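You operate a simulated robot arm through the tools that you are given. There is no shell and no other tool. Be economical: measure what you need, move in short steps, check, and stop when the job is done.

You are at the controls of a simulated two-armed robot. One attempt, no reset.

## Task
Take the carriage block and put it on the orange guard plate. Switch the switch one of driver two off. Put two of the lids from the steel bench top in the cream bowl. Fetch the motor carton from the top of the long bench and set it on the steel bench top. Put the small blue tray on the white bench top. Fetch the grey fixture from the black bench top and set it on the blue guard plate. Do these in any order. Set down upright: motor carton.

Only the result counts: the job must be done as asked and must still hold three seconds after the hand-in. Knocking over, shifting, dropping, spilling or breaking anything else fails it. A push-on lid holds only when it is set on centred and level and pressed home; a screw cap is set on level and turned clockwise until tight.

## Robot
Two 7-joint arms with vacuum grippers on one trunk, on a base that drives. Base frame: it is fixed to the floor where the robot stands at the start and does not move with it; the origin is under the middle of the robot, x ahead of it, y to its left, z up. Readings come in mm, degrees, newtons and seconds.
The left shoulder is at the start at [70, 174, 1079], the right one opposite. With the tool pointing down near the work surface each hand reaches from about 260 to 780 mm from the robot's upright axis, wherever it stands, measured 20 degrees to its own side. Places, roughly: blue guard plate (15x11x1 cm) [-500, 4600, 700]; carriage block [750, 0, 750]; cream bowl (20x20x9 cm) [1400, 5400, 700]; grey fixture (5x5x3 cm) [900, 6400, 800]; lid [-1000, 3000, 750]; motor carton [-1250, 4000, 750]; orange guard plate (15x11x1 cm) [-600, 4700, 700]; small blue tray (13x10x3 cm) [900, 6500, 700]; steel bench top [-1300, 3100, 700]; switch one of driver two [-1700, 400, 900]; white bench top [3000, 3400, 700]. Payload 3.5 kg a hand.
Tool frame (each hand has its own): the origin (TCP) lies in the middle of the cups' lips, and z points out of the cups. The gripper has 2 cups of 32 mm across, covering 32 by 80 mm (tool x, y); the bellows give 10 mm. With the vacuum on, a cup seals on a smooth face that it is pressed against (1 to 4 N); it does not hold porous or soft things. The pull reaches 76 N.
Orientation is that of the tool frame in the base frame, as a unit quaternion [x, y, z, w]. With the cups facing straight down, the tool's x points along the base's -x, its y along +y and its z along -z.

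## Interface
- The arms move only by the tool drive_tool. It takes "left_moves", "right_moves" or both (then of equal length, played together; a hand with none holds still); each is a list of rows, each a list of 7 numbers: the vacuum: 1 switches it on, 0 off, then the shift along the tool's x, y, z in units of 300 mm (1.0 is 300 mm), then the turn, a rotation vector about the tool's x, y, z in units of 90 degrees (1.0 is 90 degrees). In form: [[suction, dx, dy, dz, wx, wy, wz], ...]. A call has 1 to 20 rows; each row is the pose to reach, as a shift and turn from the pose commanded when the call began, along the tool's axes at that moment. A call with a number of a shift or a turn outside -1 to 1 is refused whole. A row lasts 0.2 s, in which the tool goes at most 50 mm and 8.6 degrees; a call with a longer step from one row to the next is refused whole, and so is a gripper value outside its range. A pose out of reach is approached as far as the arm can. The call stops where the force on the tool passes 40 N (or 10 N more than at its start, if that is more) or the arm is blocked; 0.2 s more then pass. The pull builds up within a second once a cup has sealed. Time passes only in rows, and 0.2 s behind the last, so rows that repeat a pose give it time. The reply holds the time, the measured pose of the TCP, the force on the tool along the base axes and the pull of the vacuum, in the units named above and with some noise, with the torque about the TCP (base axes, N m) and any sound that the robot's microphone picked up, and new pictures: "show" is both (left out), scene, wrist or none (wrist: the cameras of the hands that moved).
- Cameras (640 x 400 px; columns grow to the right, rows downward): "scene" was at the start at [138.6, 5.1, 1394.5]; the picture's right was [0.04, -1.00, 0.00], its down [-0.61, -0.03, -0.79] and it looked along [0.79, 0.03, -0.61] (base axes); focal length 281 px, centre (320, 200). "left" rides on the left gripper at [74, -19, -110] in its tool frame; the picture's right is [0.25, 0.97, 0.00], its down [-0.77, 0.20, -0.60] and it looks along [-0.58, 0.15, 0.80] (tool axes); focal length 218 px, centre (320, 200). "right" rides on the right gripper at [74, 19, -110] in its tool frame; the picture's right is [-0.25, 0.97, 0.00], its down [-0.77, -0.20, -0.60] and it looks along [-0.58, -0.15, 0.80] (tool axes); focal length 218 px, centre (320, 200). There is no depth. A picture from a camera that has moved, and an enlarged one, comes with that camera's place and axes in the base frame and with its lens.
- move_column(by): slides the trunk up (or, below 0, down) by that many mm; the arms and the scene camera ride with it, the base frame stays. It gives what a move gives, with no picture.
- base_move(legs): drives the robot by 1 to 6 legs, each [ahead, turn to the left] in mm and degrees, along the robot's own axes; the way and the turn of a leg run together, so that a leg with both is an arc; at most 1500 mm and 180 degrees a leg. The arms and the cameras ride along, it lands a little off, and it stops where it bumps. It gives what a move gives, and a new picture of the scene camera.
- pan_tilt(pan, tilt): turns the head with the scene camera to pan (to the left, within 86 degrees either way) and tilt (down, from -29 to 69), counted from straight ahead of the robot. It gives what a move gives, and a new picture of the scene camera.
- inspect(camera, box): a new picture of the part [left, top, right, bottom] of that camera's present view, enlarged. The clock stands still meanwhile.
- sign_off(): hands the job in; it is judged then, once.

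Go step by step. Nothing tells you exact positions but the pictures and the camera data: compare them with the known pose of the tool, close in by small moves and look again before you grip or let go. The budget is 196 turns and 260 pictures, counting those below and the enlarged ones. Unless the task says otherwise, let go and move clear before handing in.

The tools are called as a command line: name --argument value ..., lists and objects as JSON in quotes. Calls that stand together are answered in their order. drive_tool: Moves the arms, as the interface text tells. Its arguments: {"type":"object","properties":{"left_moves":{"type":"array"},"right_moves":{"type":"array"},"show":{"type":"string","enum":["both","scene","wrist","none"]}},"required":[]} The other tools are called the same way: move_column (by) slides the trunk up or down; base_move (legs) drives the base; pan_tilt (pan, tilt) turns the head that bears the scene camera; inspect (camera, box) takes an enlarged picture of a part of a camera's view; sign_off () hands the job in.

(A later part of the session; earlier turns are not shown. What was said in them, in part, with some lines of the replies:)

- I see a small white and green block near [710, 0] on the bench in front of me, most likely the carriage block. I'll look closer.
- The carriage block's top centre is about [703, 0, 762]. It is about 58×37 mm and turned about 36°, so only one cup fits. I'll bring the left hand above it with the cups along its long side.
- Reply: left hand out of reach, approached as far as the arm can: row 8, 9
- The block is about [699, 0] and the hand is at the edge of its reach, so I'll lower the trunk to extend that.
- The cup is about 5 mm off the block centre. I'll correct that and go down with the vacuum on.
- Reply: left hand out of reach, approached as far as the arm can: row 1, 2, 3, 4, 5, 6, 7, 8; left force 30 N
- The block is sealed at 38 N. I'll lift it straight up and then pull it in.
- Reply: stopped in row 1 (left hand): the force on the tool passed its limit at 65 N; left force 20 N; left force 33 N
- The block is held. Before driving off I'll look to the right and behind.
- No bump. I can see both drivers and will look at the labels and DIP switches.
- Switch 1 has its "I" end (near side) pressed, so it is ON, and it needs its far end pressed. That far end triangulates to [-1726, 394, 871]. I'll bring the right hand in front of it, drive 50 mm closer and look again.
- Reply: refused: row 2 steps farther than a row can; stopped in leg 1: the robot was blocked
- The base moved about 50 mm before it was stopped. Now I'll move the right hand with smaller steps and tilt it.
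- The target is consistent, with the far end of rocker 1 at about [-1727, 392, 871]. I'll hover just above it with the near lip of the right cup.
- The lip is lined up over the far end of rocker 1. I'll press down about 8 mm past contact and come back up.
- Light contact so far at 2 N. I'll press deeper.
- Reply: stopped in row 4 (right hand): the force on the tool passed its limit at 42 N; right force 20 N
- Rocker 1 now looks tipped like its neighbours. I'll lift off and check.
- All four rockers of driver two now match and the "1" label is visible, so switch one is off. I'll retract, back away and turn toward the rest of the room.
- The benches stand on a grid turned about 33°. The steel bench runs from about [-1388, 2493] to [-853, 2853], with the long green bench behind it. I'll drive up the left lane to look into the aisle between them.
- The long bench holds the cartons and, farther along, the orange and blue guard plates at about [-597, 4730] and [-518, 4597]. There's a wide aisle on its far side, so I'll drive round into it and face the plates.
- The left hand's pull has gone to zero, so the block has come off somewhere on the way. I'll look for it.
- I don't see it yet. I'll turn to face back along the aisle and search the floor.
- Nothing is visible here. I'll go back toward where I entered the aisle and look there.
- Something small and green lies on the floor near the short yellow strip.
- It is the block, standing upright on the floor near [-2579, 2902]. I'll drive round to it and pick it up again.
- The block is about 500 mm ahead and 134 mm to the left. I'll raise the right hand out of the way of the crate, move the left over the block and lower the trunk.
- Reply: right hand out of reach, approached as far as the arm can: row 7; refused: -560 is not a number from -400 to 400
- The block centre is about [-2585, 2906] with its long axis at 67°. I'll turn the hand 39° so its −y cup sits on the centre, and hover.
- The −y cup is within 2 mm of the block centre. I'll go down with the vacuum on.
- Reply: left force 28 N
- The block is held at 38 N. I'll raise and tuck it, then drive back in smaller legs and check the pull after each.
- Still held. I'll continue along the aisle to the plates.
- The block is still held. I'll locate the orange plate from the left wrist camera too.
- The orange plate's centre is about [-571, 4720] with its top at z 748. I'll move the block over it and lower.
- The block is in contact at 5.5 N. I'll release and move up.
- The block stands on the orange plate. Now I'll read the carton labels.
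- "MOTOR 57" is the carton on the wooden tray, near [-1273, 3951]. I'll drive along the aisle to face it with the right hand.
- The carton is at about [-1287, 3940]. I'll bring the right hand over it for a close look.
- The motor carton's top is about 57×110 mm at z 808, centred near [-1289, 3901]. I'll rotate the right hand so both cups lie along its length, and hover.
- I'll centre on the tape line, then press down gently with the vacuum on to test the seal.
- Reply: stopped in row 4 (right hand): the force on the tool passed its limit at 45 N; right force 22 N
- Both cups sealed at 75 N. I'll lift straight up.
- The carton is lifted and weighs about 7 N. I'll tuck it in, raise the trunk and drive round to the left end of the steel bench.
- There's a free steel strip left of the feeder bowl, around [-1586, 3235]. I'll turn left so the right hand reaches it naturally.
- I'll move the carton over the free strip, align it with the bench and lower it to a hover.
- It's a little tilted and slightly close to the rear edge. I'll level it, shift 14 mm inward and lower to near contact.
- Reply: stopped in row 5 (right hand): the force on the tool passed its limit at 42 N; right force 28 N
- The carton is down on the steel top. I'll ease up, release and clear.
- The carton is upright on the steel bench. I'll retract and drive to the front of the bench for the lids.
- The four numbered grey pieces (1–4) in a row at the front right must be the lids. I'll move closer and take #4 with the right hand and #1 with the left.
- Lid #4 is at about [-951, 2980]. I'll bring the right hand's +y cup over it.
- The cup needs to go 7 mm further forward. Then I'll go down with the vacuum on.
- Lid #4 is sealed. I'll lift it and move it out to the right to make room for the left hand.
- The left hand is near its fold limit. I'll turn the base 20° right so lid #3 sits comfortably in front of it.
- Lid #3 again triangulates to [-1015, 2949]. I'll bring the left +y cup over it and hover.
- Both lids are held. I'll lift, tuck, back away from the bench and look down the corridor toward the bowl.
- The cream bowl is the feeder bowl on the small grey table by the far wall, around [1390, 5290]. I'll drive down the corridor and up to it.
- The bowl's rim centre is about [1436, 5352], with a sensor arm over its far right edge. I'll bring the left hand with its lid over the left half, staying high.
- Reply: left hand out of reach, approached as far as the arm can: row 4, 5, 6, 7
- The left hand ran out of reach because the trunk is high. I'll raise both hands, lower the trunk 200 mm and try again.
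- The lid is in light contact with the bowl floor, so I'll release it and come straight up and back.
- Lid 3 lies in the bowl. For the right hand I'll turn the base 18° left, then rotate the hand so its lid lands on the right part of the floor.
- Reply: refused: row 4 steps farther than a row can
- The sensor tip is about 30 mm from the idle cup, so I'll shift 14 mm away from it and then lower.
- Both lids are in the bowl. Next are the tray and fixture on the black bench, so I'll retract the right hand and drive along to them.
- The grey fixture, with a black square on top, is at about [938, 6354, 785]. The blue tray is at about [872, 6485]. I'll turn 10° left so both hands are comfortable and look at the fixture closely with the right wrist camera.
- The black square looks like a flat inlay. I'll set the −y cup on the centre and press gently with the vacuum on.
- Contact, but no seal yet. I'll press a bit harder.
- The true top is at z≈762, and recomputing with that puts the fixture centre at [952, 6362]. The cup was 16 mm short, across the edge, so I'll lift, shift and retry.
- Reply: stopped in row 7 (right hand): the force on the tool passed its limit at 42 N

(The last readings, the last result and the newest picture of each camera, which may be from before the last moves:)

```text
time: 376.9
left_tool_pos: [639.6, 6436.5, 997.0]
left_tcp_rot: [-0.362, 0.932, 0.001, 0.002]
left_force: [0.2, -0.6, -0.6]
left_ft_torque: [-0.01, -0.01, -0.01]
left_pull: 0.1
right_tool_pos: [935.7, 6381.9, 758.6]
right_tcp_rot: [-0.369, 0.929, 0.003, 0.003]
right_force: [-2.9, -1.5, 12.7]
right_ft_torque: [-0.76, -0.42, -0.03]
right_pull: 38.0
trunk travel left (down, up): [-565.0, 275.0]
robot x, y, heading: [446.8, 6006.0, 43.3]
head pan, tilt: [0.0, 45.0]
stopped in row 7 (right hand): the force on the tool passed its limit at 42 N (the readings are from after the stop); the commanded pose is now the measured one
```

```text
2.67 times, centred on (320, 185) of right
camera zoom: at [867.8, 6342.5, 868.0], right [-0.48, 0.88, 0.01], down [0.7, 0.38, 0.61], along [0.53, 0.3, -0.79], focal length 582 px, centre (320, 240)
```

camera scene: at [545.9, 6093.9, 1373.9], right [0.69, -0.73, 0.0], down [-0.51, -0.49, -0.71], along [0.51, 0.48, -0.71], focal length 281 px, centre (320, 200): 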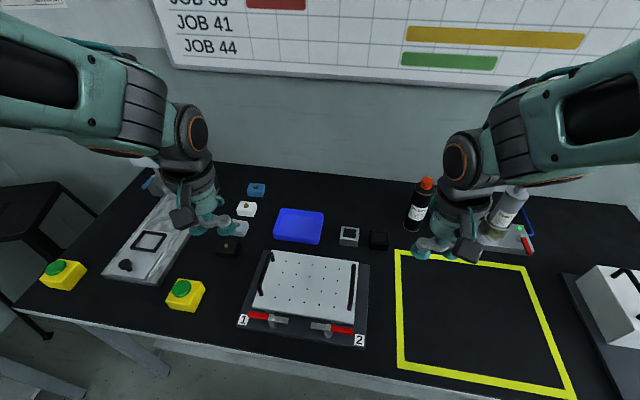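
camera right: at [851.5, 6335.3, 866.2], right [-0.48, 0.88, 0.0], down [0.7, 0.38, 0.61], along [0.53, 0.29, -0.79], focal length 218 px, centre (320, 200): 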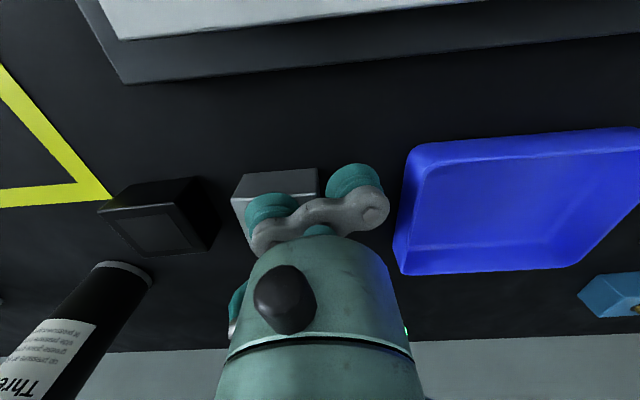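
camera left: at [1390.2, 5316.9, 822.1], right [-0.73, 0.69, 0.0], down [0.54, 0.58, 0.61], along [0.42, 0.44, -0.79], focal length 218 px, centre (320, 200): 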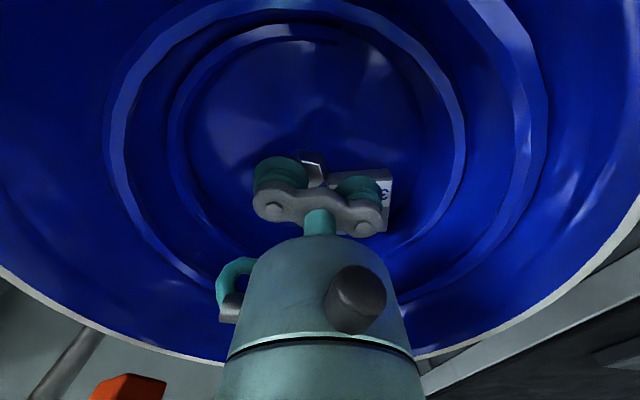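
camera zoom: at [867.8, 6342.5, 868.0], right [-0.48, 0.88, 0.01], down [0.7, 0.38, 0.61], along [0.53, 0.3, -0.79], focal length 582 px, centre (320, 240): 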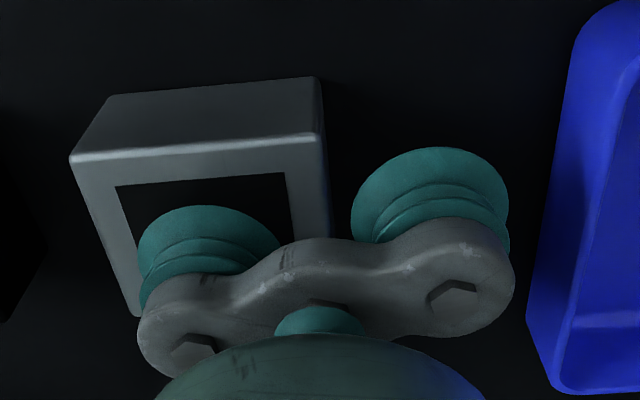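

Sealed at 38 N. I'll lift the fixture and move it clear to the right.

drive_tool --right_moves '[[1, 0, 0, -0.03, 0, 0, 0], [1, 0, 0, -0.12, 0, 0, 0], [1, 0, 0, -0.26, 0, 0, 0], [1, 0, 0, -0.4, 0, 0, 0], [1, 0, 0, -0.54, 0, 0, 0], [1, 0, 0, -0.68, 0, 0, 0], [1, 0.1, -0.1, -0.72, 0, 0, 0], [1, 0.2, -0.2, -0.76, 0, 0, 0], [1, 0.3, -0.3, -0.78, 0, 0, 0], [1, 0.4, -0.4, -0.8, 0, 0, 0], [1, 0.5, -0.5, -0.8, 0, 0, 0]]' --show "none"

drive_tool --left_moves '[[0, -0.13, 0, 0, 0, 0, 0], [0, -0.26, -0.03, 0, 0, 0, 0], [0, -0.39, -0.1, 0, 0, 0, 0], [0, -0.5, -0.18, 0.05, 0, 0, 0], [0, -0.58, -0.27, 0.15, 0, 0, 0], [0, -0.62, -0.33, 0.28, 0, 0, 0], [0, -0.62, -0.33, 0.28, 0, 0, 0]]' --show "both"

```text
time: 379.4
left_tool_pos: [641.1, 6436.2, 996.9]
left_tcp_rot: [-0.362, 0.932, 0.002, 0.002]
left_force: [0.2, -1.0, -0.6]
left_ft_torque: [0.01, -0.01, 0.04]
left_pull: 0.0
right_tool_pos: [928.7, 6164.4, 997.2]
right_tcp_rot: [-0.369, 0.929, 0.003, 0.003]
right_force: [0.2, 0.5, -1.9]
right_ft_torque: [-0.57, -0.57, -0.02]
right_pull: 37.7
trunk travel left (down, up): [-565.0, 275.0]
robot x, y, heading: [449.0, 6003.7, 43.5]
head pan, tilt: [0.0, 45.0]
```

```text
time: 380.9
left_tool_pos: [845.5, 6491.3, 912.9]
left_tcp_rot: [-0.363, 0.932, 0.0, 0.002]
left_force: [1.0, -0.5, 0.0]
left_ft_torque: [0.01, -0.02, -0.02]
left_pull: 0.0
right_tool_pos: [927.1, 6167.2, 997.0]
right_tcp_rot: [-0.368, 0.93, 0.001, 0.002]
right_force: [-0.6, 0.4, -0.5]
right_ft_torque: [-0.56, -0.56, -0.02]
right_pull: 37.4
trunk travel left (down, up): [-565.0, 275.0]
robot x, y, heading: [449.9, 6004.1, 43.2]
head pan, tilt: [0.0, 45.0]
camera scene: at [545.3, 6093.3, 1374.0], right [0.69, -0.73, 0.0], down [-0.51, -0.49, -0.71], along [0.51, 0.49, -0.71], focal length 281 px, centre (320, 200)
camera left: at [803.8, 6428.1, 1022.9], right [-0.84, 0.54, 0.0], down [0.43, 0.67, 0.61], along [0.33, 0.51, -0.79], focal length 218 px, centre (320, 200)
```

scene: 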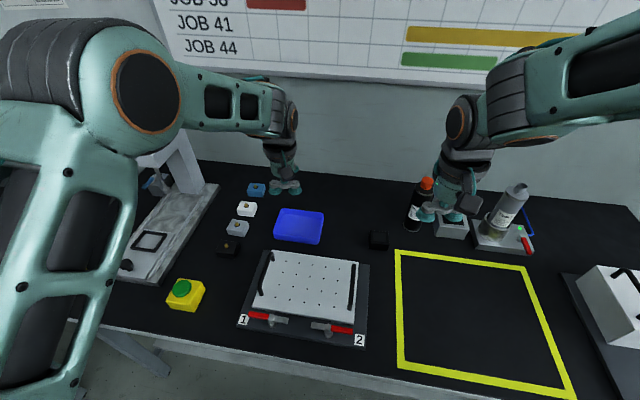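
left: 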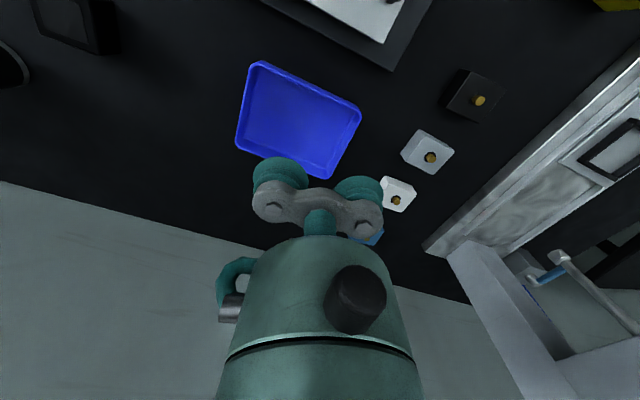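

The tray's inner floor centre is about [880, 6490]. I'll align the left hand with it and go down into it with the vacuum on.

drive_tool --left_moves '[[0, -0.04, -0.04, 0.05, 0, 0, 0.043], [0, -0.082, -0.081, 0.1, 0, 0, 0.086], [0, -0.082, -0.081, 0.24, 0, 0, 0.086], [0, -0.082, -0.081, 0.38, 0, 0, 0.086], [1, -0.082, -0.081, 0.5, 0, 0, 0.086], [1, -0.082, -0.081, 0.55, 0, 0, 0.086], [1, -0.082, -0.081, 0.57, 0, 0, 0.086], [1, -0.082, -0.081, 0.58, 0, 0, 0.086], [1, -0.082, -0.081, 0.585, 0, 0, 0.086], [1, -0.082, -0.081, 0.585, 0, 0, 0.086]]' --show "wrist"

```text
time: 383.1
left_tool_pos: [879.9, 6489.1, 742.2]
left_tcp_rot: [-0.299, 0.954, 0.003, 0.006]
left_force: [3.3, 7.1, 38.1]
left_ft_torque: [-0.49, 0.29, -0.25]
left_pull: 75.3
right_tool_pos: [926.4, 6164.2, 998.8]
right_tcp_rot: [-0.369, 0.929, 0.004, 0.004]
right_force: [0.0, -0.1, -1.6]
right_ft_torque: [-0.58, -0.59, -0.02]
right_pull: 38.7
trunk travel left (down, up): [-565.0, 275.0]
robot x, y, heading: [450.0, 6003.4, 43.3]
head pan, tilt: [0.0, 45.0]
camera left: at [829.8, 6431.5, 851.9], right [-0.76, 0.65, 0.0], down [0.51, 0.6, 0.61], along [0.4, 0.47, -0.79], focal length 218 px, centre (320, 200)
```

left: 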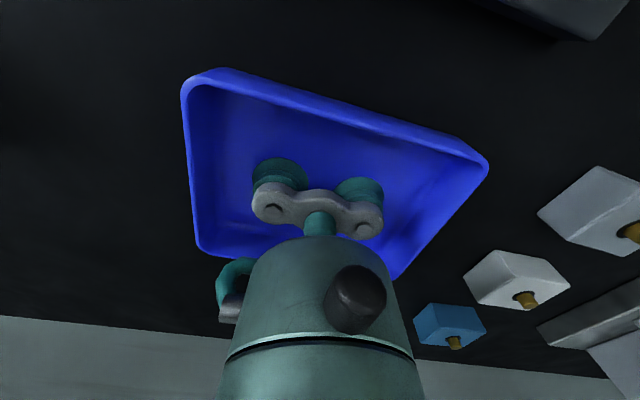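

The tray is sealed at 75 N. I'll lift it, tuck it in, back off and turn toward the plates' aisle.

drive_tool --left_moves '[[1, 0, 0, -0.04, 0, 0, 0], [1, 0, 0, -0.15, 0, 0, 0], [1, 0, 0, -0.3, 0, 0, 0], [1, 0, 0, -0.45, 0, 0, 0], [1, 0, 0, -0.6, 0, 0, 0], [1, 0.05, 0.02, -0.74, 0, 0, 0], [1, 0.17, 0.08, -0.83, 0, 0, 0], [1, 0.31, 0.14, -0.86, 0, 0, 0], [1, 0.45, 0.2, -0.86, 0, 0, 0], [1, 0.59, 0.27, -0.86, 0, 0, 0], [1, 0.73, 0.33, -0.86, 0, 0, 0], [1, 0.85, 0.39, -0.86, 0, 0, 0]]' --show "none"

base_move --legs '[[-200, 0], [0, 60], [0, 60], [0, 49.4]]'

pan_tilt --pan 0 --tilt 30

```text
time: 385.8
left_tool_pos: [601.6, 6440.3, 996.3]
left_tcp_rot: [-0.298, 0.955, 0.001, 0.001]
left_force: [-0.2, 0.0, -1.9]
left_ft_torque: [0.03, 0.0, 0.01]
left_pull: 75.8
right_tool_pos: [927.3, 6166.8, 997.3]
right_tcp_rot: [-0.368, 0.93, 0.003, 0.004]
right_force: [0.1, 0.0, -1.7]
right_ft_torque: [-0.59, -0.59, -0.05]
right_pull: 37.7
trunk travel left (down, up): [-565.0, 275.0]
robot x, y, heading: [446.8, 6003.1, 43.2]
head pan, tilt: [0.0, 45.0]
```

```text
time: 394.9
left_tool_pos: [68.3, 5462.7, 994.9]
left_tcp_rot: [0.978, 0.208, -0.002, 0.001]
left_force: [0.9, -0.3, -1.3]
left_ft_torque: [-0.02, 0.03, -0.03]
left_pull: 75.5
right_tool_pos: [-200.6, 5790.9, 997.0]
right_tcp_rot: [0.96, 0.28, -0.003, 0.002]
right_force: [1.2, -0.6, -0.9]
right_ft_torque: [0.62, 0.42, 0.02]
right_pull: 37.8
trunk travel left (down, up): [-565.0, 275.0]
robot x, y, heading: [304.3, 5865.4, -147.4]
head pan, tilt: [0.0, 45.0]
camera scene: at [193.9, 5794.8, 1373.9], right [-0.54, 0.84, 0.0], down [0.6, 0.38, -0.71], along [-0.6, -0.38, -0.71], focal length 281 px, centre (320, 200)
```

scene: 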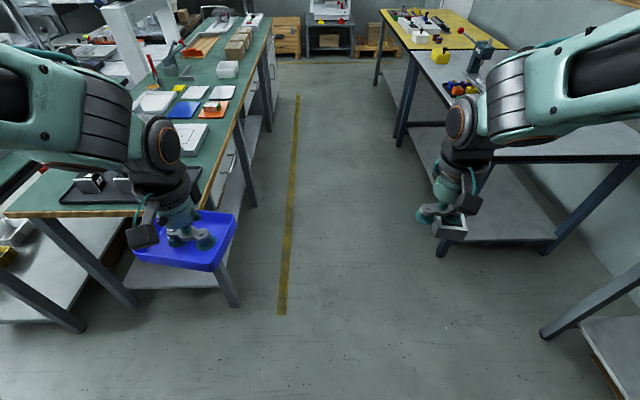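

```text
time: 395.6
left_tool_pos: [68.5, 5462.3, 994.6]
left_tcp_rot: [0.978, 0.207, -0.001, -0.001]
left_force: [0.1, 0.6, -1.0]
left_ft_torque: [0.0, 0.01, -0.02]
left_pull: 76.1
right_tool_pos: [-200.2, 5791.6, 996.1]
right_tcp_rot: [0.96, 0.279, -0.003, 0.002]
right_force: [0.0, -0.1, -0.6]
right_ft_torque: [0.67, 0.43, 0.0]
right_pull: 37.9
trunk travel left (down, up): [-565.0, 275.0]
robot x, y, heading: [298.9, 5864.4, -147.1]
head pan, tilt: [0.0, 30.0]
camera scene: at [186.3, 5789.9, 1396.4], right [-0.54, 0.84, 0.0], down [0.42, 0.27, -0.87], along [-0.73, -0.47, -0.5], focal length 281 px, centre (320, 200)
```

scene: 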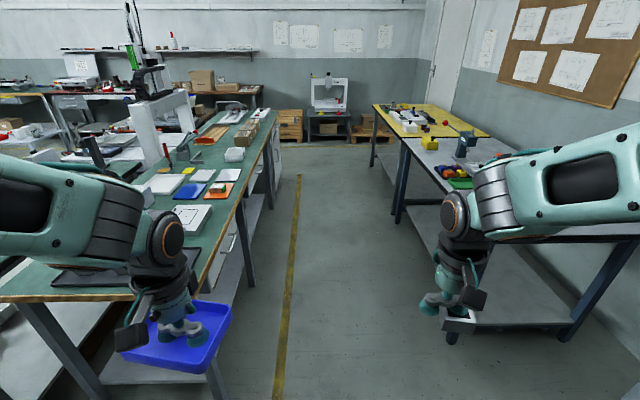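

The way is clear. I'll drive up to the plates, still holding both items.

base_move --legs '[[605, 0], [605, 0], [0, 45], [0, 44.8], [60, 0]]'

pan_tilt --pan -5 --tilt 50

inspect --camera "right" --box '[0, 0, 640, 400]'

```text
time: 406.8
left_tool_pos: [-283.5, 4928.3, 995.2]
left_tcp_rot: [0.548, 0.837, 0.0, 0.001]
left_force: [-0.2, 0.5, -1.1]
left_ft_torque: [0.01, 0.02, -0.01]
left_pull: 75.6
right_tool_pos: [-614.6, 4661.6, 996.6]
right_tcp_rot: [0.483, 0.876, 0.0, 0.002]
right_force: [0.5, 0.1, -0.7]
right_ft_torque: [-0.39, 0.64, 0.03]
right_pull: 37.7
trunk travel left (down, up): [-565.0, 275.0]
robot x, y, heading: [-684.5, 5167.0, -57.5]
head pan, tilt: [0.0, 30.0]
camera scene: at [-607.3, 5047.8, 1396.5], right [-0.85, -0.53, 0.0], down [-0.27, 0.42, -0.87], along [0.46, -0.73, -0.5], focal length 281 px, centre (320, 200)
```

scene: 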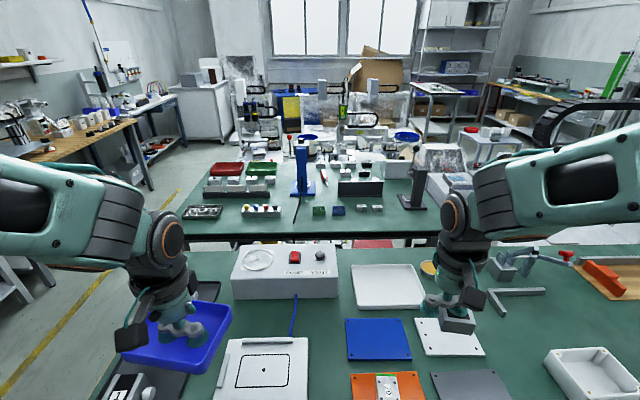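

```text
time: 407.6
left_tool_pos: [-283.3, 4929.2, 994.8]
left_tcp_rot: [0.547, 0.837, -0.001, 0.002]
left_force: [-0.5, -0.2, -2.1]
left_ft_torque: [-0.02, 0.05, 0.02]
left_pull: 76.2
right_tool_pos: [-615.4, 4662.8, 996.9]
right_tcp_rot: [0.483, 0.875, -0.001, 0.003]
right_force: [0.2, 0.4, -1.3]
right_ft_torque: [-0.45, 0.65, -0.01]
right_pull: 38.1
trunk travel left (down, up): [-565.0, 275.0]
robot x, y, heading: [-683.6, 5167.4, -57.6]
head pan, tilt: [-5.0, 50.0]
camera scene: at [-621.2, 5056.7, 1367.1], right [-0.89, -0.46, 0.0], down [-0.35, 0.68, -0.64], along [0.3, -0.57, -0.77], focal length 281 px, centre (320, 200)
```

scene: 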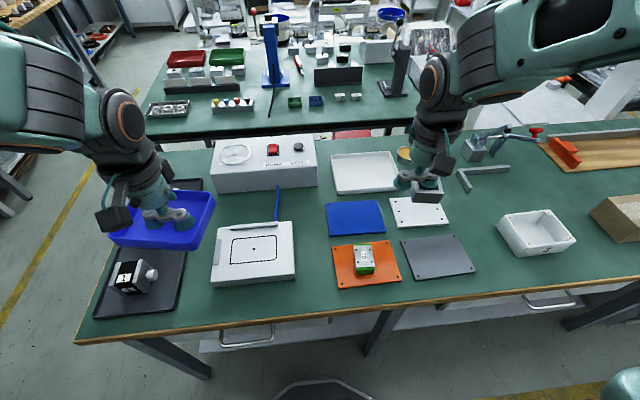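

```text
1.00 times, centred on (320, 200) of right (not enlarged: the box is as wide or as high as the picture)
camera zoom: at [-638.7, 4735.2, 1106.2], right [0.95, 0.3, 0.0], down [0.24, -0.76, 0.61], along [0.19, -0.58, -0.79], focal length 218 px, centre (320, 200)
```

zoom: 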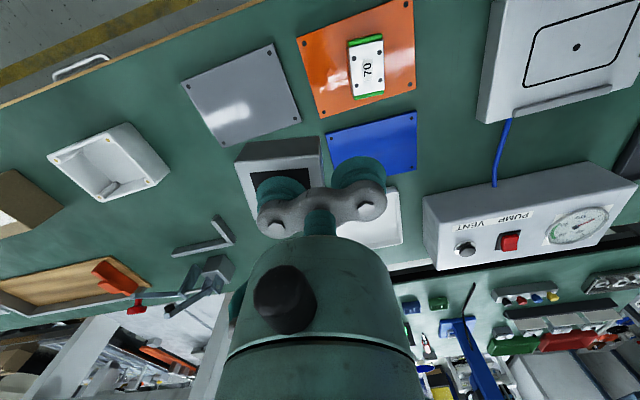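

The blue plate's centre is about [-496, 4608]. I'll bring the fixture over it and lower to a hover.

drive_tool --right_moves '[[1, -0.12, 0.1, 0, 0, 0, 0], [1, -0.24, 0.2, 0, 0, 0, 0], [1, -0.34, 0.29, 0, 0, 0, 0], [1, -0.367, 0.319, 0.1, 0, 0, 0], [1, -0.367, 0.319, 0.25, 0, 0, 0], [1, -0.367, 0.319, 0.4, 0, 0, 0], [1, -0.367, 0.319, 0.54, 0, 0, 0], [1, -0.367, 0.319, 0.65, 0, 0, 0], [1, -0.367, 0.319, 0.65, 0, 0, 0]]' --show "wrist"

inspect --camera "scene" --box '[290, 150, 450, 250]'

```text
time: 409.6
left_tool_pos: [-283.8, 4929.6, 995.9]
left_tcp_rot: [0.548, 0.836, 0.0, 0.001]
left_force: [-0.1, -0.5, -0.7]
left_ft_torque: [0.0, 0.0, 0.03]
left_pull: 75.7
right_tool_pos: [-473.7, 4619.8, 803.8]
right_tcp_rot: [0.483, 0.876, -0.001, 0.004]
right_force: [0.2, -0.2, -1.3]
right_ft_torque: [-0.43, 0.66, 0.0]
right_pull: 37.3
trunk travel left (down, up): [-565.0, 275.0]
robot x, y, heading: [-682.8, 5167.6, -57.4]
head pan, tilt: [-5.0, 50.0]
camera right: at [-497.4, 4691.7, 912.1], right [0.95, 0.3, 0.0], down [0.24, -0.76, 0.61], along [0.19, -0.58, -0.79], focal length 218 px, centre (320, 200)
```

right: 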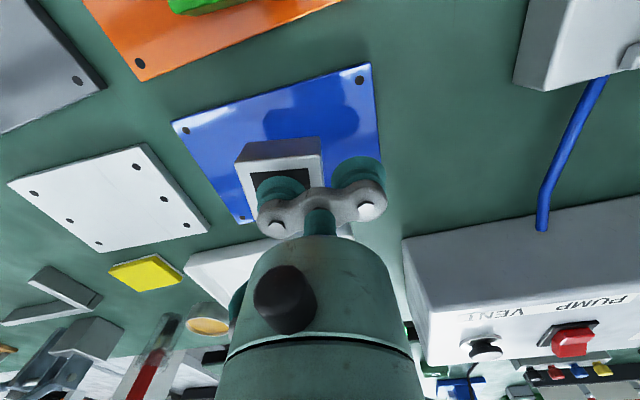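

```text
4.00 times, centred on (370, 200) of scene
camera zoom: at [-621.0, 5056.7, 1367.0], right [-0.89, -0.46, 0.0], down [-0.35, 0.68, -0.64], along [0.29, -0.57, -0.77], focal length 1124 px, centre (120, 200)
```

zoom: 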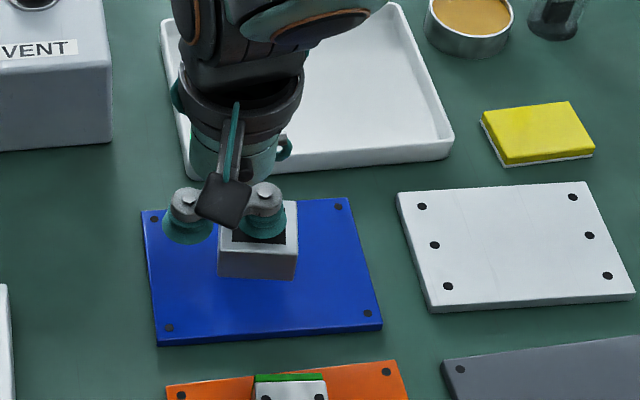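

drive_tool --right_moves '[[1, 0, 0, 0.04, 0, 0, 0], [1, 0, 0, 0.06, 0, 0, 0], [1, 0, 0, 0.07, 0, 0, 0], [1, 0, 0, 0.08, 0, 0, 0], [1, 0, 0, 0.08, 0, 0, 0]]' --show "none"

```text
time: 410.8
left_tool_pos: [-283.1, 4928.6, 995.4]
left_tcp_rot: [0.547, 0.837, -0.001, 0.001]
left_force: [1.0, 0.1, -1.4]
left_ft_torque: [0.0, 0.03, 0.0]
left_pull: 75.9
right_tool_pos: [-474.2, 4619.4, 779.2]
right_tcp_rot: [0.483, 0.876, -0.001, 0.003]
right_force: [0.1, -0.8, 2.5]
right_ft_torque: [-0.33, 0.73, 0.04]
right_pull: 37.7
trunk travel left (down, up): [-565.0, 275.0]
robot x, y, heading: [-684.6, 5165.1, -57.8]
head pan, tilt: [-5.0, 50.0]
```

Contact at 2.5 N. I'll lower another 1 mm, release, rise and look.

drive_tool --right_moves '[[1, 0, 0, 0.004, 0, 0, 0], [0, 0, 0, 0.004, 0, 0, 0], [0, 0, 0, 0.004, 0, 0, 0], [0, 0, 0, 0.002, 0, 0, 0], [0, 0, 0, 0, 0, 0, 0], [0, 0, 0, -0.03, 0, 0, 0], [0, 0, 0, -0.12, 0, 0, 0], [0, 0, 0, -0.26, 0, 0, 0], [0, 0, 0, -0.4, 0, 0, 0], [0, 0, 0, -0.54, 0, 0, 0], [0, 0, 0, -0.68, 0, 0, 0], [0, 0.12, -0.08, -0.72, 0, 0, 0], [0, 0.26, -0.12, -0.72, 0, 0, 0]]' --show "scene"

inspect --camera "scene" --box '[290, 170, 450, 270]'

```text
time: 413.6
left_tool_pos: [-285.0, 4930.4, 995.8]
left_tcp_rot: [0.548, 0.837, -0.001, 0.002]
left_force: [-0.9, -0.7, -1.0]
left_ft_torque: [-0.01, 0.01, 0.02]
left_pull: 75.4
right_tool_pos: [-547.6, 4668.9, 996.3]
right_tcp_rot: [0.483, 0.876, -0.001, 0.004]
right_force: [-0.3, 1.4, 0.3]
right_ft_torque: [0.02, 0.01, -0.01]
right_pull: 0.0
trunk travel left (down, up): [-565.0, 275.0]
robot x, y, heading: [-683.4, 5166.8, -57.5]
head pan, tilt: [-5.0, 50.0]
camera scene: at [-622.0, 5057.7, 1367.1], right [-0.89, -0.46, 0.0], down [-0.35, 0.68, -0.64], along [0.3, -0.57, -0.77], focal length 281 px, centre (320, 200)
```

scene: 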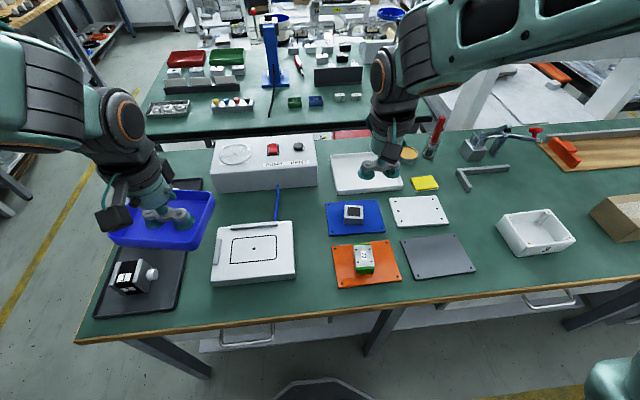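

```text
4.00 times, centred on (370, 220) of scene
camera zoom: at [-622.0, 5057.7, 1367.1], right [-0.89, -0.46, 0.0], down [-0.35, 0.68, -0.64], along [0.3, -0.57, -0.77], focal length 1124 px, centre (120, 120)
```

zoom: 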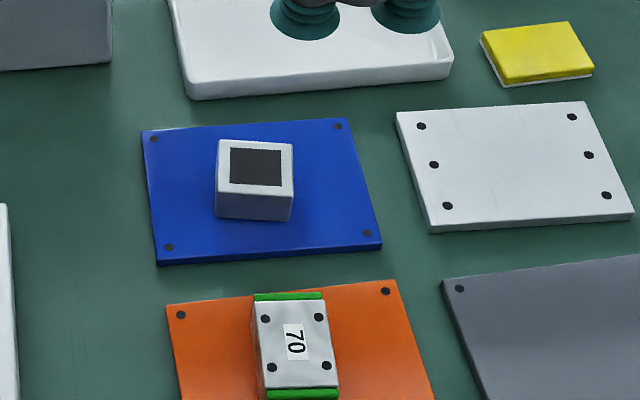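

Fixture placed. Now I'll take the tray to the white bench, through the aisle and down the corridor by the far wall.

drive_tool --right_moves '[[0, 0.12, -0.05, 0, 0, 0, 0], [0, 0.24, -0.1, 0, 0, 0, 0], [0, 0.33, -0.15, 0, 0, 0, 0]]' --show "none"

base_move --legs '[[0, 45], [0, 48], [1114, 0], [0, -46], [0, -47]]'

pan_tilt --pan 0 --tilt 30

```text
time: 414.4
left_tool_pos: [-285.4, 4929.0, 993.9]
left_tcp_rot: [0.548, 0.837, 0.0, 0.002]
left_force: [0.7, 0.1, -0.3]
left_ft_torque: [-0.05, -0.01, 0.0]
left_pull: 75.0
right_tool_pos: [-639.4, 4728.4, 995.4]
right_tcp_rot: [0.483, 0.875, -0.001, 0.003]
right_force: [-1.3, -0.4, 0.0]
right_ft_torque: [-0.03, -0.02, -0.02]
right_pull: 0.0
trunk travel left (down, up): [-565.0, 275.0]
robot x, y, heading: [-685.3, 5165.7, -57.8]
head pan, tilt: [-5.0, 50.0]
```

```text
time: 428.6
left_tool_pos: [635.1, 5564.5, 995.0]
left_tcp_rot: [0.553, 0.833, 0.0, 0.001]
left_force: [1.0, -0.5, -1.1]
left_ft_torque: [-0.01, -0.03, -0.01]
left_pull: 75.4
right_tool_pos: [278.4, 5368.1, 993.2]
right_tcp_rot: [0.489, 0.872, -0.001, 0.003]
right_force: [0.3, -0.1, -0.2]
right_ft_torque: [0.02, -0.02, -0.01]
right_pull: 0.0
trunk travel left (down, up): [-565.0, 275.0]
robot x, y, heading: [239.4, 5810.4, -58.4]
head pan, tilt: [-5.0, 50.0]
camera scene: at [299.7, 5696.5, 1367.0], right [-0.89, -0.45, 0.0], down [-0.34, 0.69, -0.64], along [0.29, -0.57, -0.77], focal length 281 px, centre (320, 200)
```

scene: 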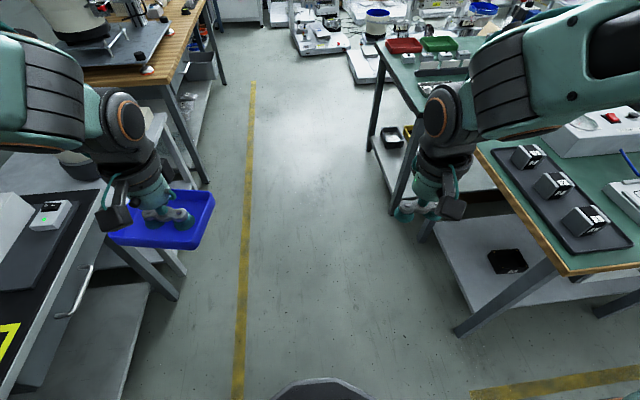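

```text
time: 429.4
left_tool_pos: [634.7, 5564.7, 994.5]
left_tcp_rot: [0.553, 0.833, -0.001, 0.001]
left_force: [-0.2, -0.8, -1.4]
left_ft_torque: [-0.02, 0.02, 0.0]
left_pull: 75.4
right_tool_pos: [279.6, 5368.9, 993.4]
right_tcp_rot: [0.489, 0.872, -0.001, 0.004]
right_force: [0.2, -0.2, -0.3]
right_ft_torque: [0.02, 0.0, -0.03]
right_pull: 0.1
trunk travel left (down, up): [-565.0, 275.0]
robot x, y, heading: [238.3, 5810.0, -58.2]
head pan, tilt: [0.0, 30.0]
camera scene: at [312.7, 5688.4, 1396.4], right [-0.85, -0.52, 0.0], down [-0.26, 0.43, -0.87], along [0.45, -0.74, -0.5], focal length 281 px, centre (320, 200)
```

scene: 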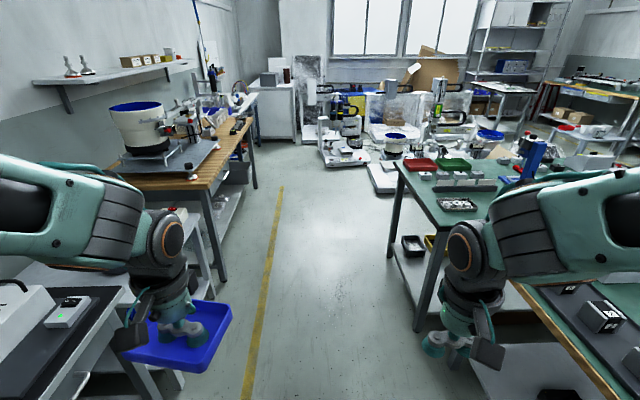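

base_move --legs '[[1500, 0], [1100, 0]]'

pan_tilt --pan 40 --tilt 30

```text
time: 442.1
left_tool_pos: [2010.6, 3361.5, 996.2]
left_tcp_rot: [0.548, 0.836, -0.001, 0.001]
left_force: [0.3, 0.1, -1.6]
left_ft_torque: [-0.04, -0.04, -0.02]
left_pull: 75.5
right_tool_pos: [1655.9, 3162.8, 993.2]
right_tcp_rot: [0.485, 0.875, -0.001, 0.002]
right_force: [0.2, 0.1, -0.4]
right_ft_torque: [0.0, -0.03, -0.02]
right_pull: 0.1
trunk travel left (down, up): [-565.0, 275.0]
robot x, y, heading: [1606.8, 3597.7, -57.9]
head pan, tilt: [0.0, 30.0]
camera scene: at [1687.0, 3482.2, 1396.5], right [-0.85, -0.53, 0.0], down [-0.27, 0.42, -0.87], along [0.46, -0.73, -0.5], focal length 281 px, centre (320, 200)
```

scene: 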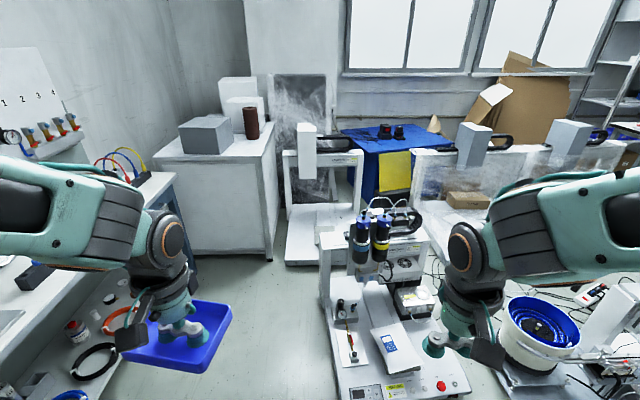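

```text
time: 443.2
left_tool_pos: [2010.4, 3361.8, 994.3]
left_tcp_rot: [0.549, 0.836, 0.0, 0.0]
left_force: [-0.3, 0.5, -2.2]
left_ft_torque: [0.0, 0.0, 0.0]
left_pull: 75.5
right_tool_pos: [1655.8, 3162.8, 994.7]
right_tcp_rot: [0.485, 0.875, 0.0, 0.004]
right_force: [-0.6, 0.3, -0.6]
right_ft_torque: [-0.02, -0.03, -0.03]
right_pull: 0.1
trunk travel left (down, up): [-565.0, 275.0]
robot x, y, heading: [1611.6, 3597.8, -57.8]
head pan, tilt: [40.0, 30.0]
camera scene: at [1724.9, 3531.0, 1396.5], right [-0.31, -0.95, 0.0], down [-0.48, 0.15, -0.87], along [0.82, -0.27, -0.5], focal length 281 px, centre (320, 200)
```

scene: 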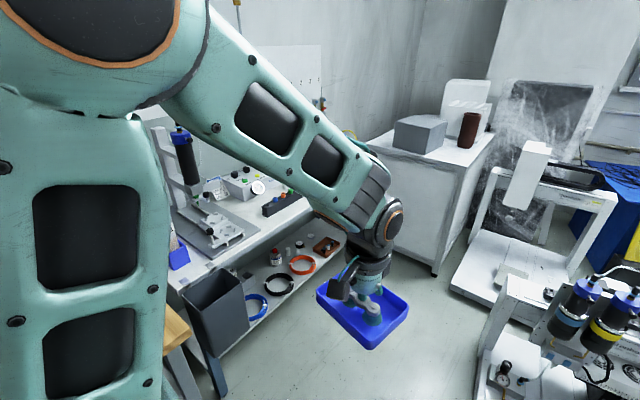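

base_move --legs '[[260, 0], [0, 45], [0, 45.5]]'

pan_tilt --pan -10 --tilt 35

```text
time: 449.1
left_tool_pos: [1987.8, 3776.7, 994.6]
left_tcp_rot: [-0.201, 0.98, 0.0, 0.002]
left_force: [-0.3, 0.2, -0.2]
left_ft_torque: [0.0, -0.01, 0.0]
left_pull: 75.4
right_tool_pos: [2186.7, 3422.7, 993.3]
right_tcp_rot: [-0.274, 0.962, 0.002, 0.002]
right_force: [-0.2, 0.5, 0.0]
right_ft_torque: [0.0, -0.03, -0.03]
right_pull: 0.0
trunk travel left (down, up): [-565.0, 275.0]
robot x, y, heading: [1752.2, 3378.4, 31.9]
head pan, tilt: [40.0, 30.0]
camera scene: at [1822.0, 3491.8, 1396.5], right [0.95, -0.31, 0.0], down [-0.16, -0.48, -0.87], along [0.27, 0.82, -0.5], focal length 281 px, centre (320, 200)
```

scene: 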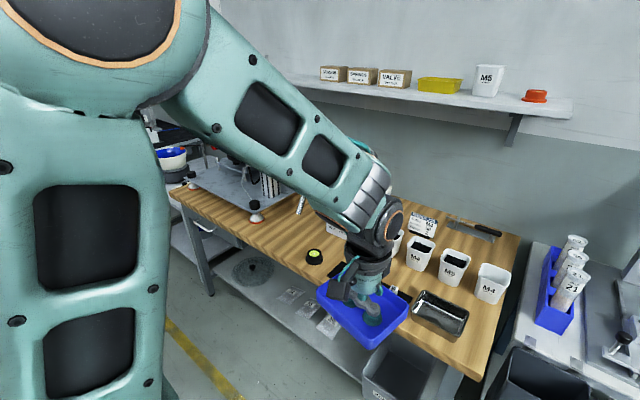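

```text
time: 450.3
left_tool_pos: [1988.1, 3776.9, 994.5]
left_tcp_rot: [-0.201, 0.979, 0.0, 0.0]
left_force: [0.3, 0.6, -1.1]
left_ft_torque: [-0.01, -0.03, 0.01]
left_pull: 75.0
right_tool_pos: [2187.3, 3421.6, 993.4]
right_tcp_rot: [-0.275, 0.962, 0.002, 0.002]
right_force: [0.7, 0.0, 0.6]
right_ft_torque: [-0.01, -0.01, 0.03]
right_pull: 0.1
trunk travel left (down, up): [-565.0, 275.0]
robot x, y, heading: [1751.4, 3376.4, 32.0]
head pan, tilt: [-10.0, 35.0]
camera scene: at [1875.5, 3438.8, 1388.7], right [0.37, -0.93, 0.0], down [-0.53, -0.21, -0.82], along [0.76, 0.31, -0.57], focal length 281 px, centre (320, 200)
```

scene: 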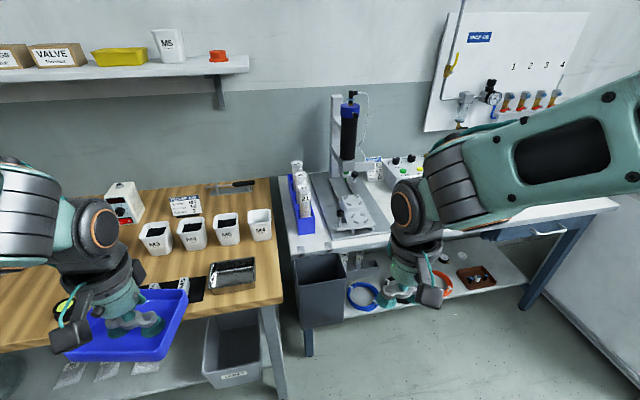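

base_move --legs '[[0, -45.6], [520, 0], [0, 46.3]]'

pan_tilt --pan 0 --tilt 45

```text
time: 457.6
left_tool_pos: [2486.4, 3658.6, 994.4]
left_tcp_rot: [-0.208, 0.978, 0.0, 0.001]
left_force: [-0.1, -0.1, -1.7]
left_ft_torque: [0.0, -0.02, -0.06]
left_pull: 75.2
right_tool_pos: [2688.9, 3303.7, 993.4]
right_tcp_rot: [-0.28, 0.96, 0.002, 0.004]
right_force: [0.4, 0.4, 0.2]
right_ft_torque: [0.0, 0.03, 0.02]
right_pull: 0.0
trunk travel left (down, up): [-565.0, 275.0]
robot x, y, heading: [2255.8, 3254.0, 32.8]
head pan, tilt: [-10.0, 35.0]
camera scene: at [2377.9, 3317.6, 1388.7], right [0.38, -0.92, 0.0], down [-0.53, -0.22, -0.82], along [0.76, 0.32, -0.57], focal length 281 px, centre (320, 200)
```

scene: 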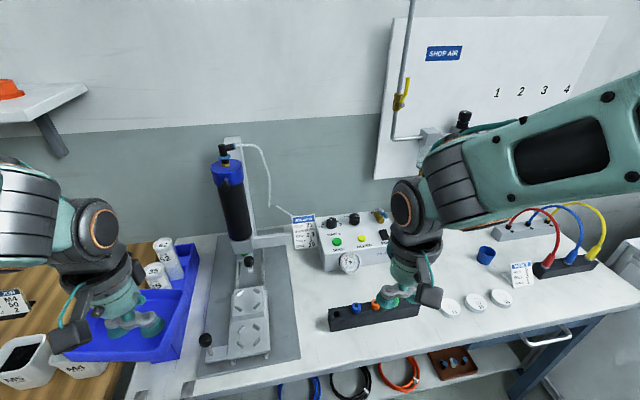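

```text
time: 458.3
left_tool_pos: [2486.3, 3657.1, 994.5]
left_tcp_rot: [-0.208, 0.978, 0.0, 0.001]
left_force: [0.6, 0.0, -0.8]
left_ft_torque: [0.0, 0.0, -0.01]
left_pull: 75.4
right_tool_pos: [2688.5, 3304.8, 994.1]
right_tcp_rot: [-0.28, 0.96, 0.002, 0.003]
right_force: [0.6, -0.1, 1.1]
right_ft_torque: [0.02, -0.03, 0.0]
right_pull: 0.3
trunk travel left (down, up): [-565.0, 275.0]
robot x, y, heading: [2252.8, 3255.1, 32.6]
head pan, tilt: [0.0, 45.0]
camera scene: at [2365.1, 3327.5, 1373.9], right [0.54, -0.84, 0.0], down [-0.6, -0.38, -0.71], along [0.6, 0.38, -0.71], focal length 281 px, centre (320, 200)
```

scene: 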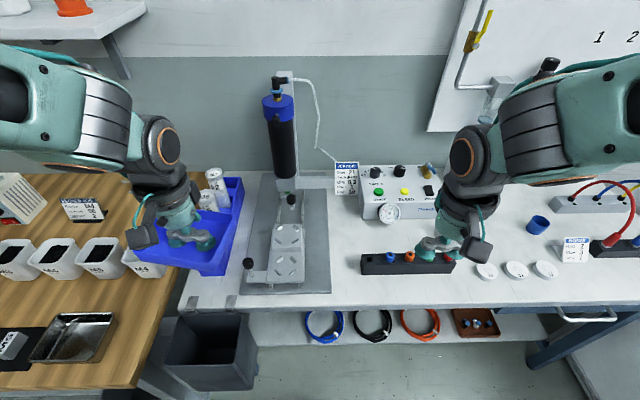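

I need to see the free space, so I'll move the right hand aside.

drive_tool --right_moves '[[0, 0.1, -0.12, -0.05, 0, 0, 0], [0, 0.2, -0.24, -0.1, 0, 0, 0], [0, 0.3, -0.36, -0.15, 0, 0, 0], [0, 0.36, -0.48, -0.2, 0, 0, 0], [0, 0.36, -0.6, -0.25, 0, 0, 0]]' --show "none"

pan_tilt --pan -15 --tilt 48

```text
time: 459.5
left_tool_pos: [2485.8, 3657.4, 994.0]
left_tcp_rot: [-0.209, 0.978, 0.0, 0.001]
left_force: [-0.9, 1.0, -0.6]
left_ft_torque: [0.0, 0.02, 0.02]
left_pull: 75.6
right_tool_pos: [2694.4, 3148.2, 1039.8]
right_tcp_rot: [-0.279, 0.96, 0.002, 0.003]
right_force: [-0.3, 0.1, 0.7]
right_ft_torque: [-0.03, 0.0, -0.02]
right_pull: 0.1
right hand out of reach, approached as far as the arm can: row 4, 5
trunk travel left (down, up): [-565.0, 275.0]
robot x, y, heading: [2250.3, 3255.1, 32.9]
head pan, tilt: [0.0, 45.0]
```

```text
time: 460.2
left_tool_pos: [2485.5, 3657.9, 994.2]
left_tcp_rot: [-0.208, 0.978, 0.001, 0.001]
left_force: [-0.6, -0.4, -1.2]
left_ft_torque: [-0.01, -0.04, -0.01]
left_pull: 75.5
right_tool_pos: [2693.6, 3147.0, 1038.8]
right_tcp_rot: [-0.279, 0.96, 0.001, 0.003]
right_force: [-0.2, 0.3, -0.1]
right_ft_torque: [0.01, 0.0, 0.01]
right_pull: 0.1
trunk travel left (down, up): [-565.0, 275.0]
robot x, y, heading: [2252.3, 3252.8, 32.5]
head pan, tilt: [-15.0, 48.0]
camera scene: at [2371.7, 3307.2, 1369.7], right [0.3, -0.95, 0.0], down [-0.71, -0.23, -0.67], along [0.64, 0.2, -0.74], focal length 281 px, centre (320, 200)
```

scene: 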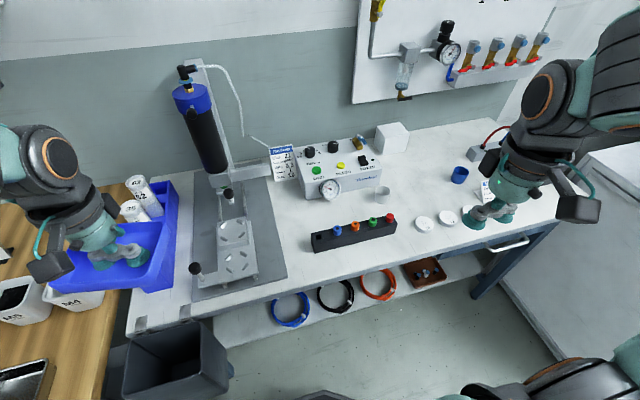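

There's a free patch of about 200 mm between the clear cup and the blue cup, centred near [3053, 3188]. I'll shift the base along the bench so the left hand faces it.

base_move --legs '[[0, -45], [0, -45], [510, 0], [0, 45], [0, 45]]'

pan_tilt --pan 0 --tilt 45

```text
time: 471.5
left_tool_pos: [2760.9, 3223.5, 993.8]
left_tcp_rot: [-0.21, 0.978, 0.001, 0.001]
left_force: [0.3, -0.9, -1.1]
left_ft_torque: [-0.01, -0.02, 0.01]
left_pull: 75.7
right_tool_pos: [2971.8, 2713.2, 1039.6]
right_tcp_rot: [-0.281, 0.96, 0.002, 0.003]
right_force: [-0.7, 0.3, -0.1]
right_ft_torque: [0.01, -0.02, -0.01]
right_pull: 0.0
trunk travel left (down, up): [-565.0, 275.0]
robot x, y, heading: [2526.8, 2822.3, 32.7]
head pan, tilt: [-15.0, 48.0]
camera scene: at [2648.0, 2872.9, 1369.7], right [0.31, -0.95, 0.0], down [-0.71, -0.23, -0.67], along [0.64, 0.21, -0.74], focal length 281 px, centre (320, 200)
```

scene: 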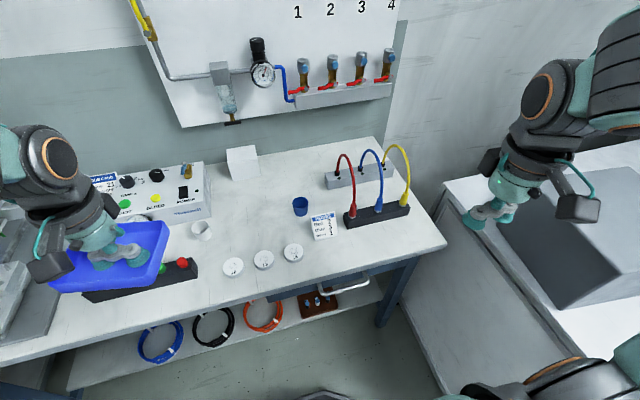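

```text
time: 472.3
left_tool_pos: [2761.4, 3224.3, 995.2]
left_tcp_rot: [-0.21, 0.978, 0.001, 0.001]
left_force: [-1.1, 0.5, -0.8]
left_ft_torque: [0.02, -0.03, 0.01]
left_pull: 75.9
right_tool_pos: [2970.4, 2714.4, 1039.0]
right_tcp_rot: [-0.281, 0.96, 0.002, 0.004]
right_force: [0.3, -0.7, 0.4]
right_ft_torque: [-0.02, 0.03, 0.01]
right_pull: 0.0
trunk travel left (down, up): [-565.0, 275.0]
robot x, y, heading: [2529.4, 2820.4, 32.7]
head pan, tilt: [0.0, 45.0]
camera scene: at [2641.3, 2892.7, 1373.9], right [0.54, -0.84, 0.0], down [-0.59, -0.38, -0.71], along [0.59, 0.38, -0.71], focal length 281 px, centre (320, 200)
```

scene: 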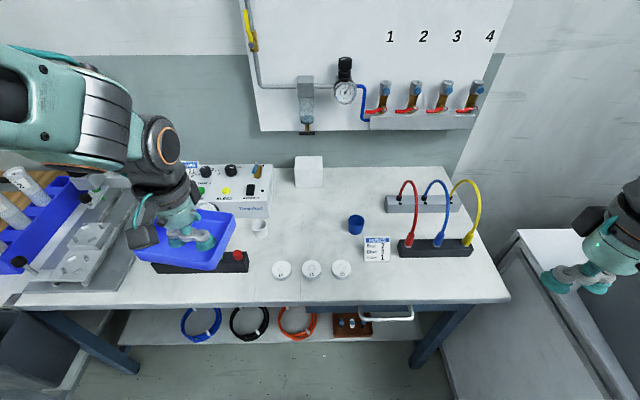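

Now it's clear. The free patch centre is about [3060, 3203]. I'll move the tray over it and lower part way.

drive_tool --left_moves '[[1, -0.12, -0.065, 0, 0, 0, -0.02], [1, -0.24, -0.13, 0, 0, 0, -0.04], [1, -0.36, -0.195, 0, 0, 0, -0.06], [1, -0.48, -0.26, 0, 0, 0, -0.08], [1, -0.6, -0.325, 0, 0, 0, -0.094], [1, -0.72, -0.39, 0, 0, 0, -0.094], [1, -0.84, -0.45, 0, 0, 0, -0.094], [1, -0.878, -0.474, 0.12, 0, 0, -0.094], [1, -0.878, -0.474, 0.27, 0, 0, -0.094], [1, -0.878, -0.474, 0.42, 0, 0, -0.094], [1, -0.878, -0.474, 0.57, 0, 0, -0.094], [1, -0.878, -0.474, 0.66, 0, 0, -0.094], [1, -0.878, -0.474, 0.66, 0, 0, -0.094]]' --show "both"

```text
time: 475.1
left_tool_pos: [3058.8, 3201.3, 797.6]
left_tcp_rot: [-0.282, 0.959, 0.0, 0.001]
left_force: [-0.3, 0.4, 0.1]
left_ft_torque: [-0.01, 0.01, -0.01]
left_pull: 76.1
right_tool_pos: [2970.0, 2713.9, 1039.2]
right_tcp_rot: [-0.282, 0.959, 0.003, 0.003]
right_force: [0.1, 0.2, -0.1]
right_ft_torque: [-0.01, -0.01, 0.01]
right_pull: 0.1
trunk travel left (down, up): [-565.0, 275.0]
robot x, y, heading: [2531.6, 2822.1, 33.1]
head pan, tilt: [0.0, 45.0]
camera scene: at [2641.0, 2892.7, 1373.9], right [0.54, -0.84, 0.0], down [-0.59, -0.38, -0.71], along [0.59, 0.38, -0.71], focal length 281 px, centre (320, 200)
camera left: at [3008.1, 3146.3, 907.2], right [-0.73, 0.68, 0.0], down [0.54, 0.58, 0.61], along [0.41, 0.45, -0.8], focal length 218 px, centre (320, 200)
```

scene: 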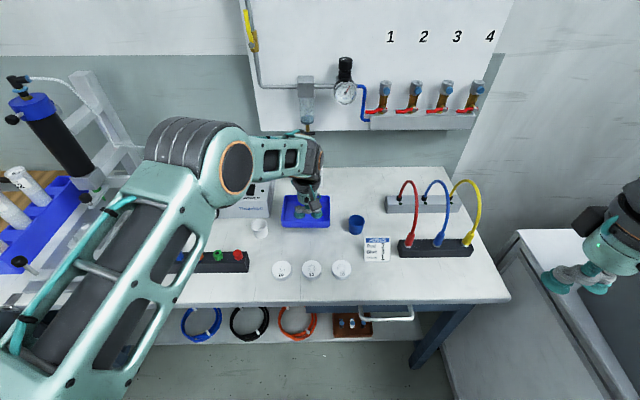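
left: 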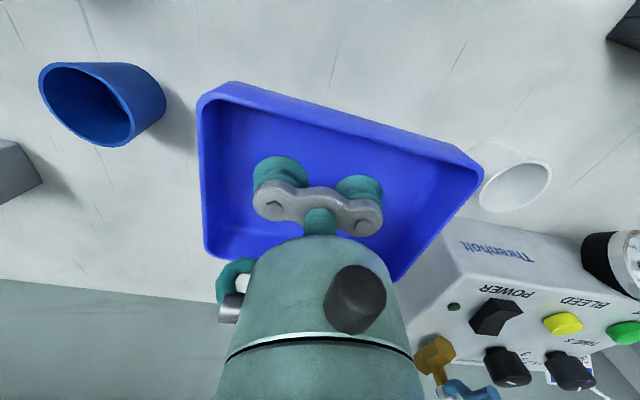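

The clearances look fine on all sides, so I'll lower to contact.

drive_tool --left_moves '[[1, 0, 0, 0.06, 0, 0, 0], [1, 0, 0, 0.11, 0, 0, 0], [1, 0, 0, 0.135, 0, 0, 0], [1, 0, 0, 0.15, 0, 0, 0], [1, 0, 0, 0.15, 0, 0, 0]]' --show "none"

```text
time: 476.3
left_tool_pos: [3059.6, 3202.7, 752.3]
left_tcp_rot: [-0.282, 0.96, 0.0, 0.001]
left_force: [-1.0, 0.0, -1.1]
left_ft_torque: [0.01, 0.0, 0.02]
left_pull: 75.6
right_tool_pos: [2971.0, 2714.2, 1039.3]
right_tcp_rot: [-0.282, 0.959, 0.002, 0.003]
right_force: [0.2, -1.0, 0.3]
right_ft_torque: [-0.02, 0.01, -0.01]
right_pull: 0.0
trunk travel left (down, up): [-565.0, 275.0]
robot x, y, heading: [2532.0, 2819.0, 32.6]
head pan, tilt: [0.0, 45.0]
```

drive_tool --left_moves '[[1, 0, 0, 0.008, 0, 0, 0], [1, 0, 0, 0.016, 0, 0, 0], [1, 0, 0, 0.022, 0, 0, 0], [1, 0, 0, 0.028, 0, 0, 0], [1, 0, 0, 0.028, 0, 0, 0]]' --show "none"

```text
time: 477.5
left_tool_pos: [3059.2, 3201.7, 745.1]
left_tcp_rot: [-0.282, 0.96, 0.0, 0.002]
left_force: [-0.9, 0.2, 7.7]
left_ft_torque: [-0.09, 0.34, -0.08]
left_pull: 75.7
right_tool_pos: [2970.6, 2713.1, 1040.2]
right_tcp_rot: [-0.281, 0.96, 0.002, 0.002]
right_force: [0.2, -1.1, -0.9]
right_ft_torque: [0.03, -0.01, -0.01]
right_pull: 0.0
trunk travel left (down, up): [-565.0, 275.0]
robot x, y, heading: [2526.6, 2821.9, 33.2]
head pan, tilt: [0.0, 45.0]
```

The tray is down at 7.7 N. I'll release, rise and check.

drive_tool --left_moves '[[0, 0, 0, 0, 0, 0, 0], [0, 0, 0, 0, 0, 0, 0], [0, 0, 0, 0, 0, 0, 0], [0, 0, 0, 0, 0, 0, 0], [0, 0, 0, -0.02, 0, 0, 0], [0, 0, 0, -0.1, 0, 0, 0], [0, 0, 0, -0.25, 0, 0, 0], [0, 0, 0, -0.4, 0, 0, 0], [0, 0, 0, -0.55, 0, 0, 0], [0, 0, 0, -0.7, 0, 0, 0], [0, 0, 0, -0.84, 0, 0, 0], [0, 0.14, 0.05, -0.88, 0, 0, 0], [0, 0.28, 0.1, -0.88, 0, 0, 0], [0, 0.42, 0.15, -0.88, 0, 0, 0], [0, 0.56, 0.2, -0.88, 0, 0, 0]]' --show "scene"

```text
time: 480.7
left_tool_pos: [2883.8, 3160.3, 1009.1]
left_tcp_rot: [-0.282, 0.96, 0.0, 0.001]
left_force: [1.3, 0.6, -0.3]
left_ft_torque: [-0.03, 0.0, -0.01]
left_pull: 0.0
right_tool_pos: [2969.9, 2713.1, 1041.1]
right_tcp_rot: [-0.282, 0.959, 0.002, 0.004]
right_force: [-1.3, -0.1, -0.6]
right_ft_torque: [0.01, -0.02, 0.02]
right_pull: 0.1
trunk travel left (down, up): [-565.0, 275.0]
robot x, y, heading: [2529.4, 2823.7, 32.8]
head pan, tilt: [0.0, 45.0]
camera scene: at [2639.0, 2892.6, 1374.1], right [0.54, -0.84, 0.0], down [-0.59, -0.38, -0.71], along [0.6, 0.38, -0.71], focal length 281 px, centre (320, 200)
```

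scene: 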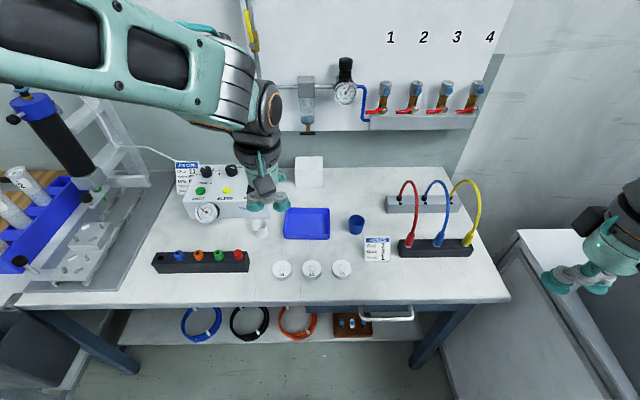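

All six jobs are done and both hands are empty and clear, so I'm handing in.

sign_off

```text
The job is handed in.
```

I finished all six jobs and handed in, but I dropped the carriage block once on the way. It came off the gripper during a base turn and landed upright on the floor. I picked it up again and saw no damage.

- **Carriage block:** it stands on the orange guard plate.
- **Driver two, switch one:** it is off. I pressed the end marked 1, and it now matches its three neighbours.
- **Lids:** the numbered pieces 3 and 4 from the steel bench top are in the cream bowl. I took the four numbered grey pieces to be the lids because their position matched; nothing on them says so.
- **Motor carton:** the carton marked "MOTOR 57" is upright on the steel bench top.
- **Blue tray:** it is on the white bench top.
- **Grey fixture:** it is on the blue guard plate.
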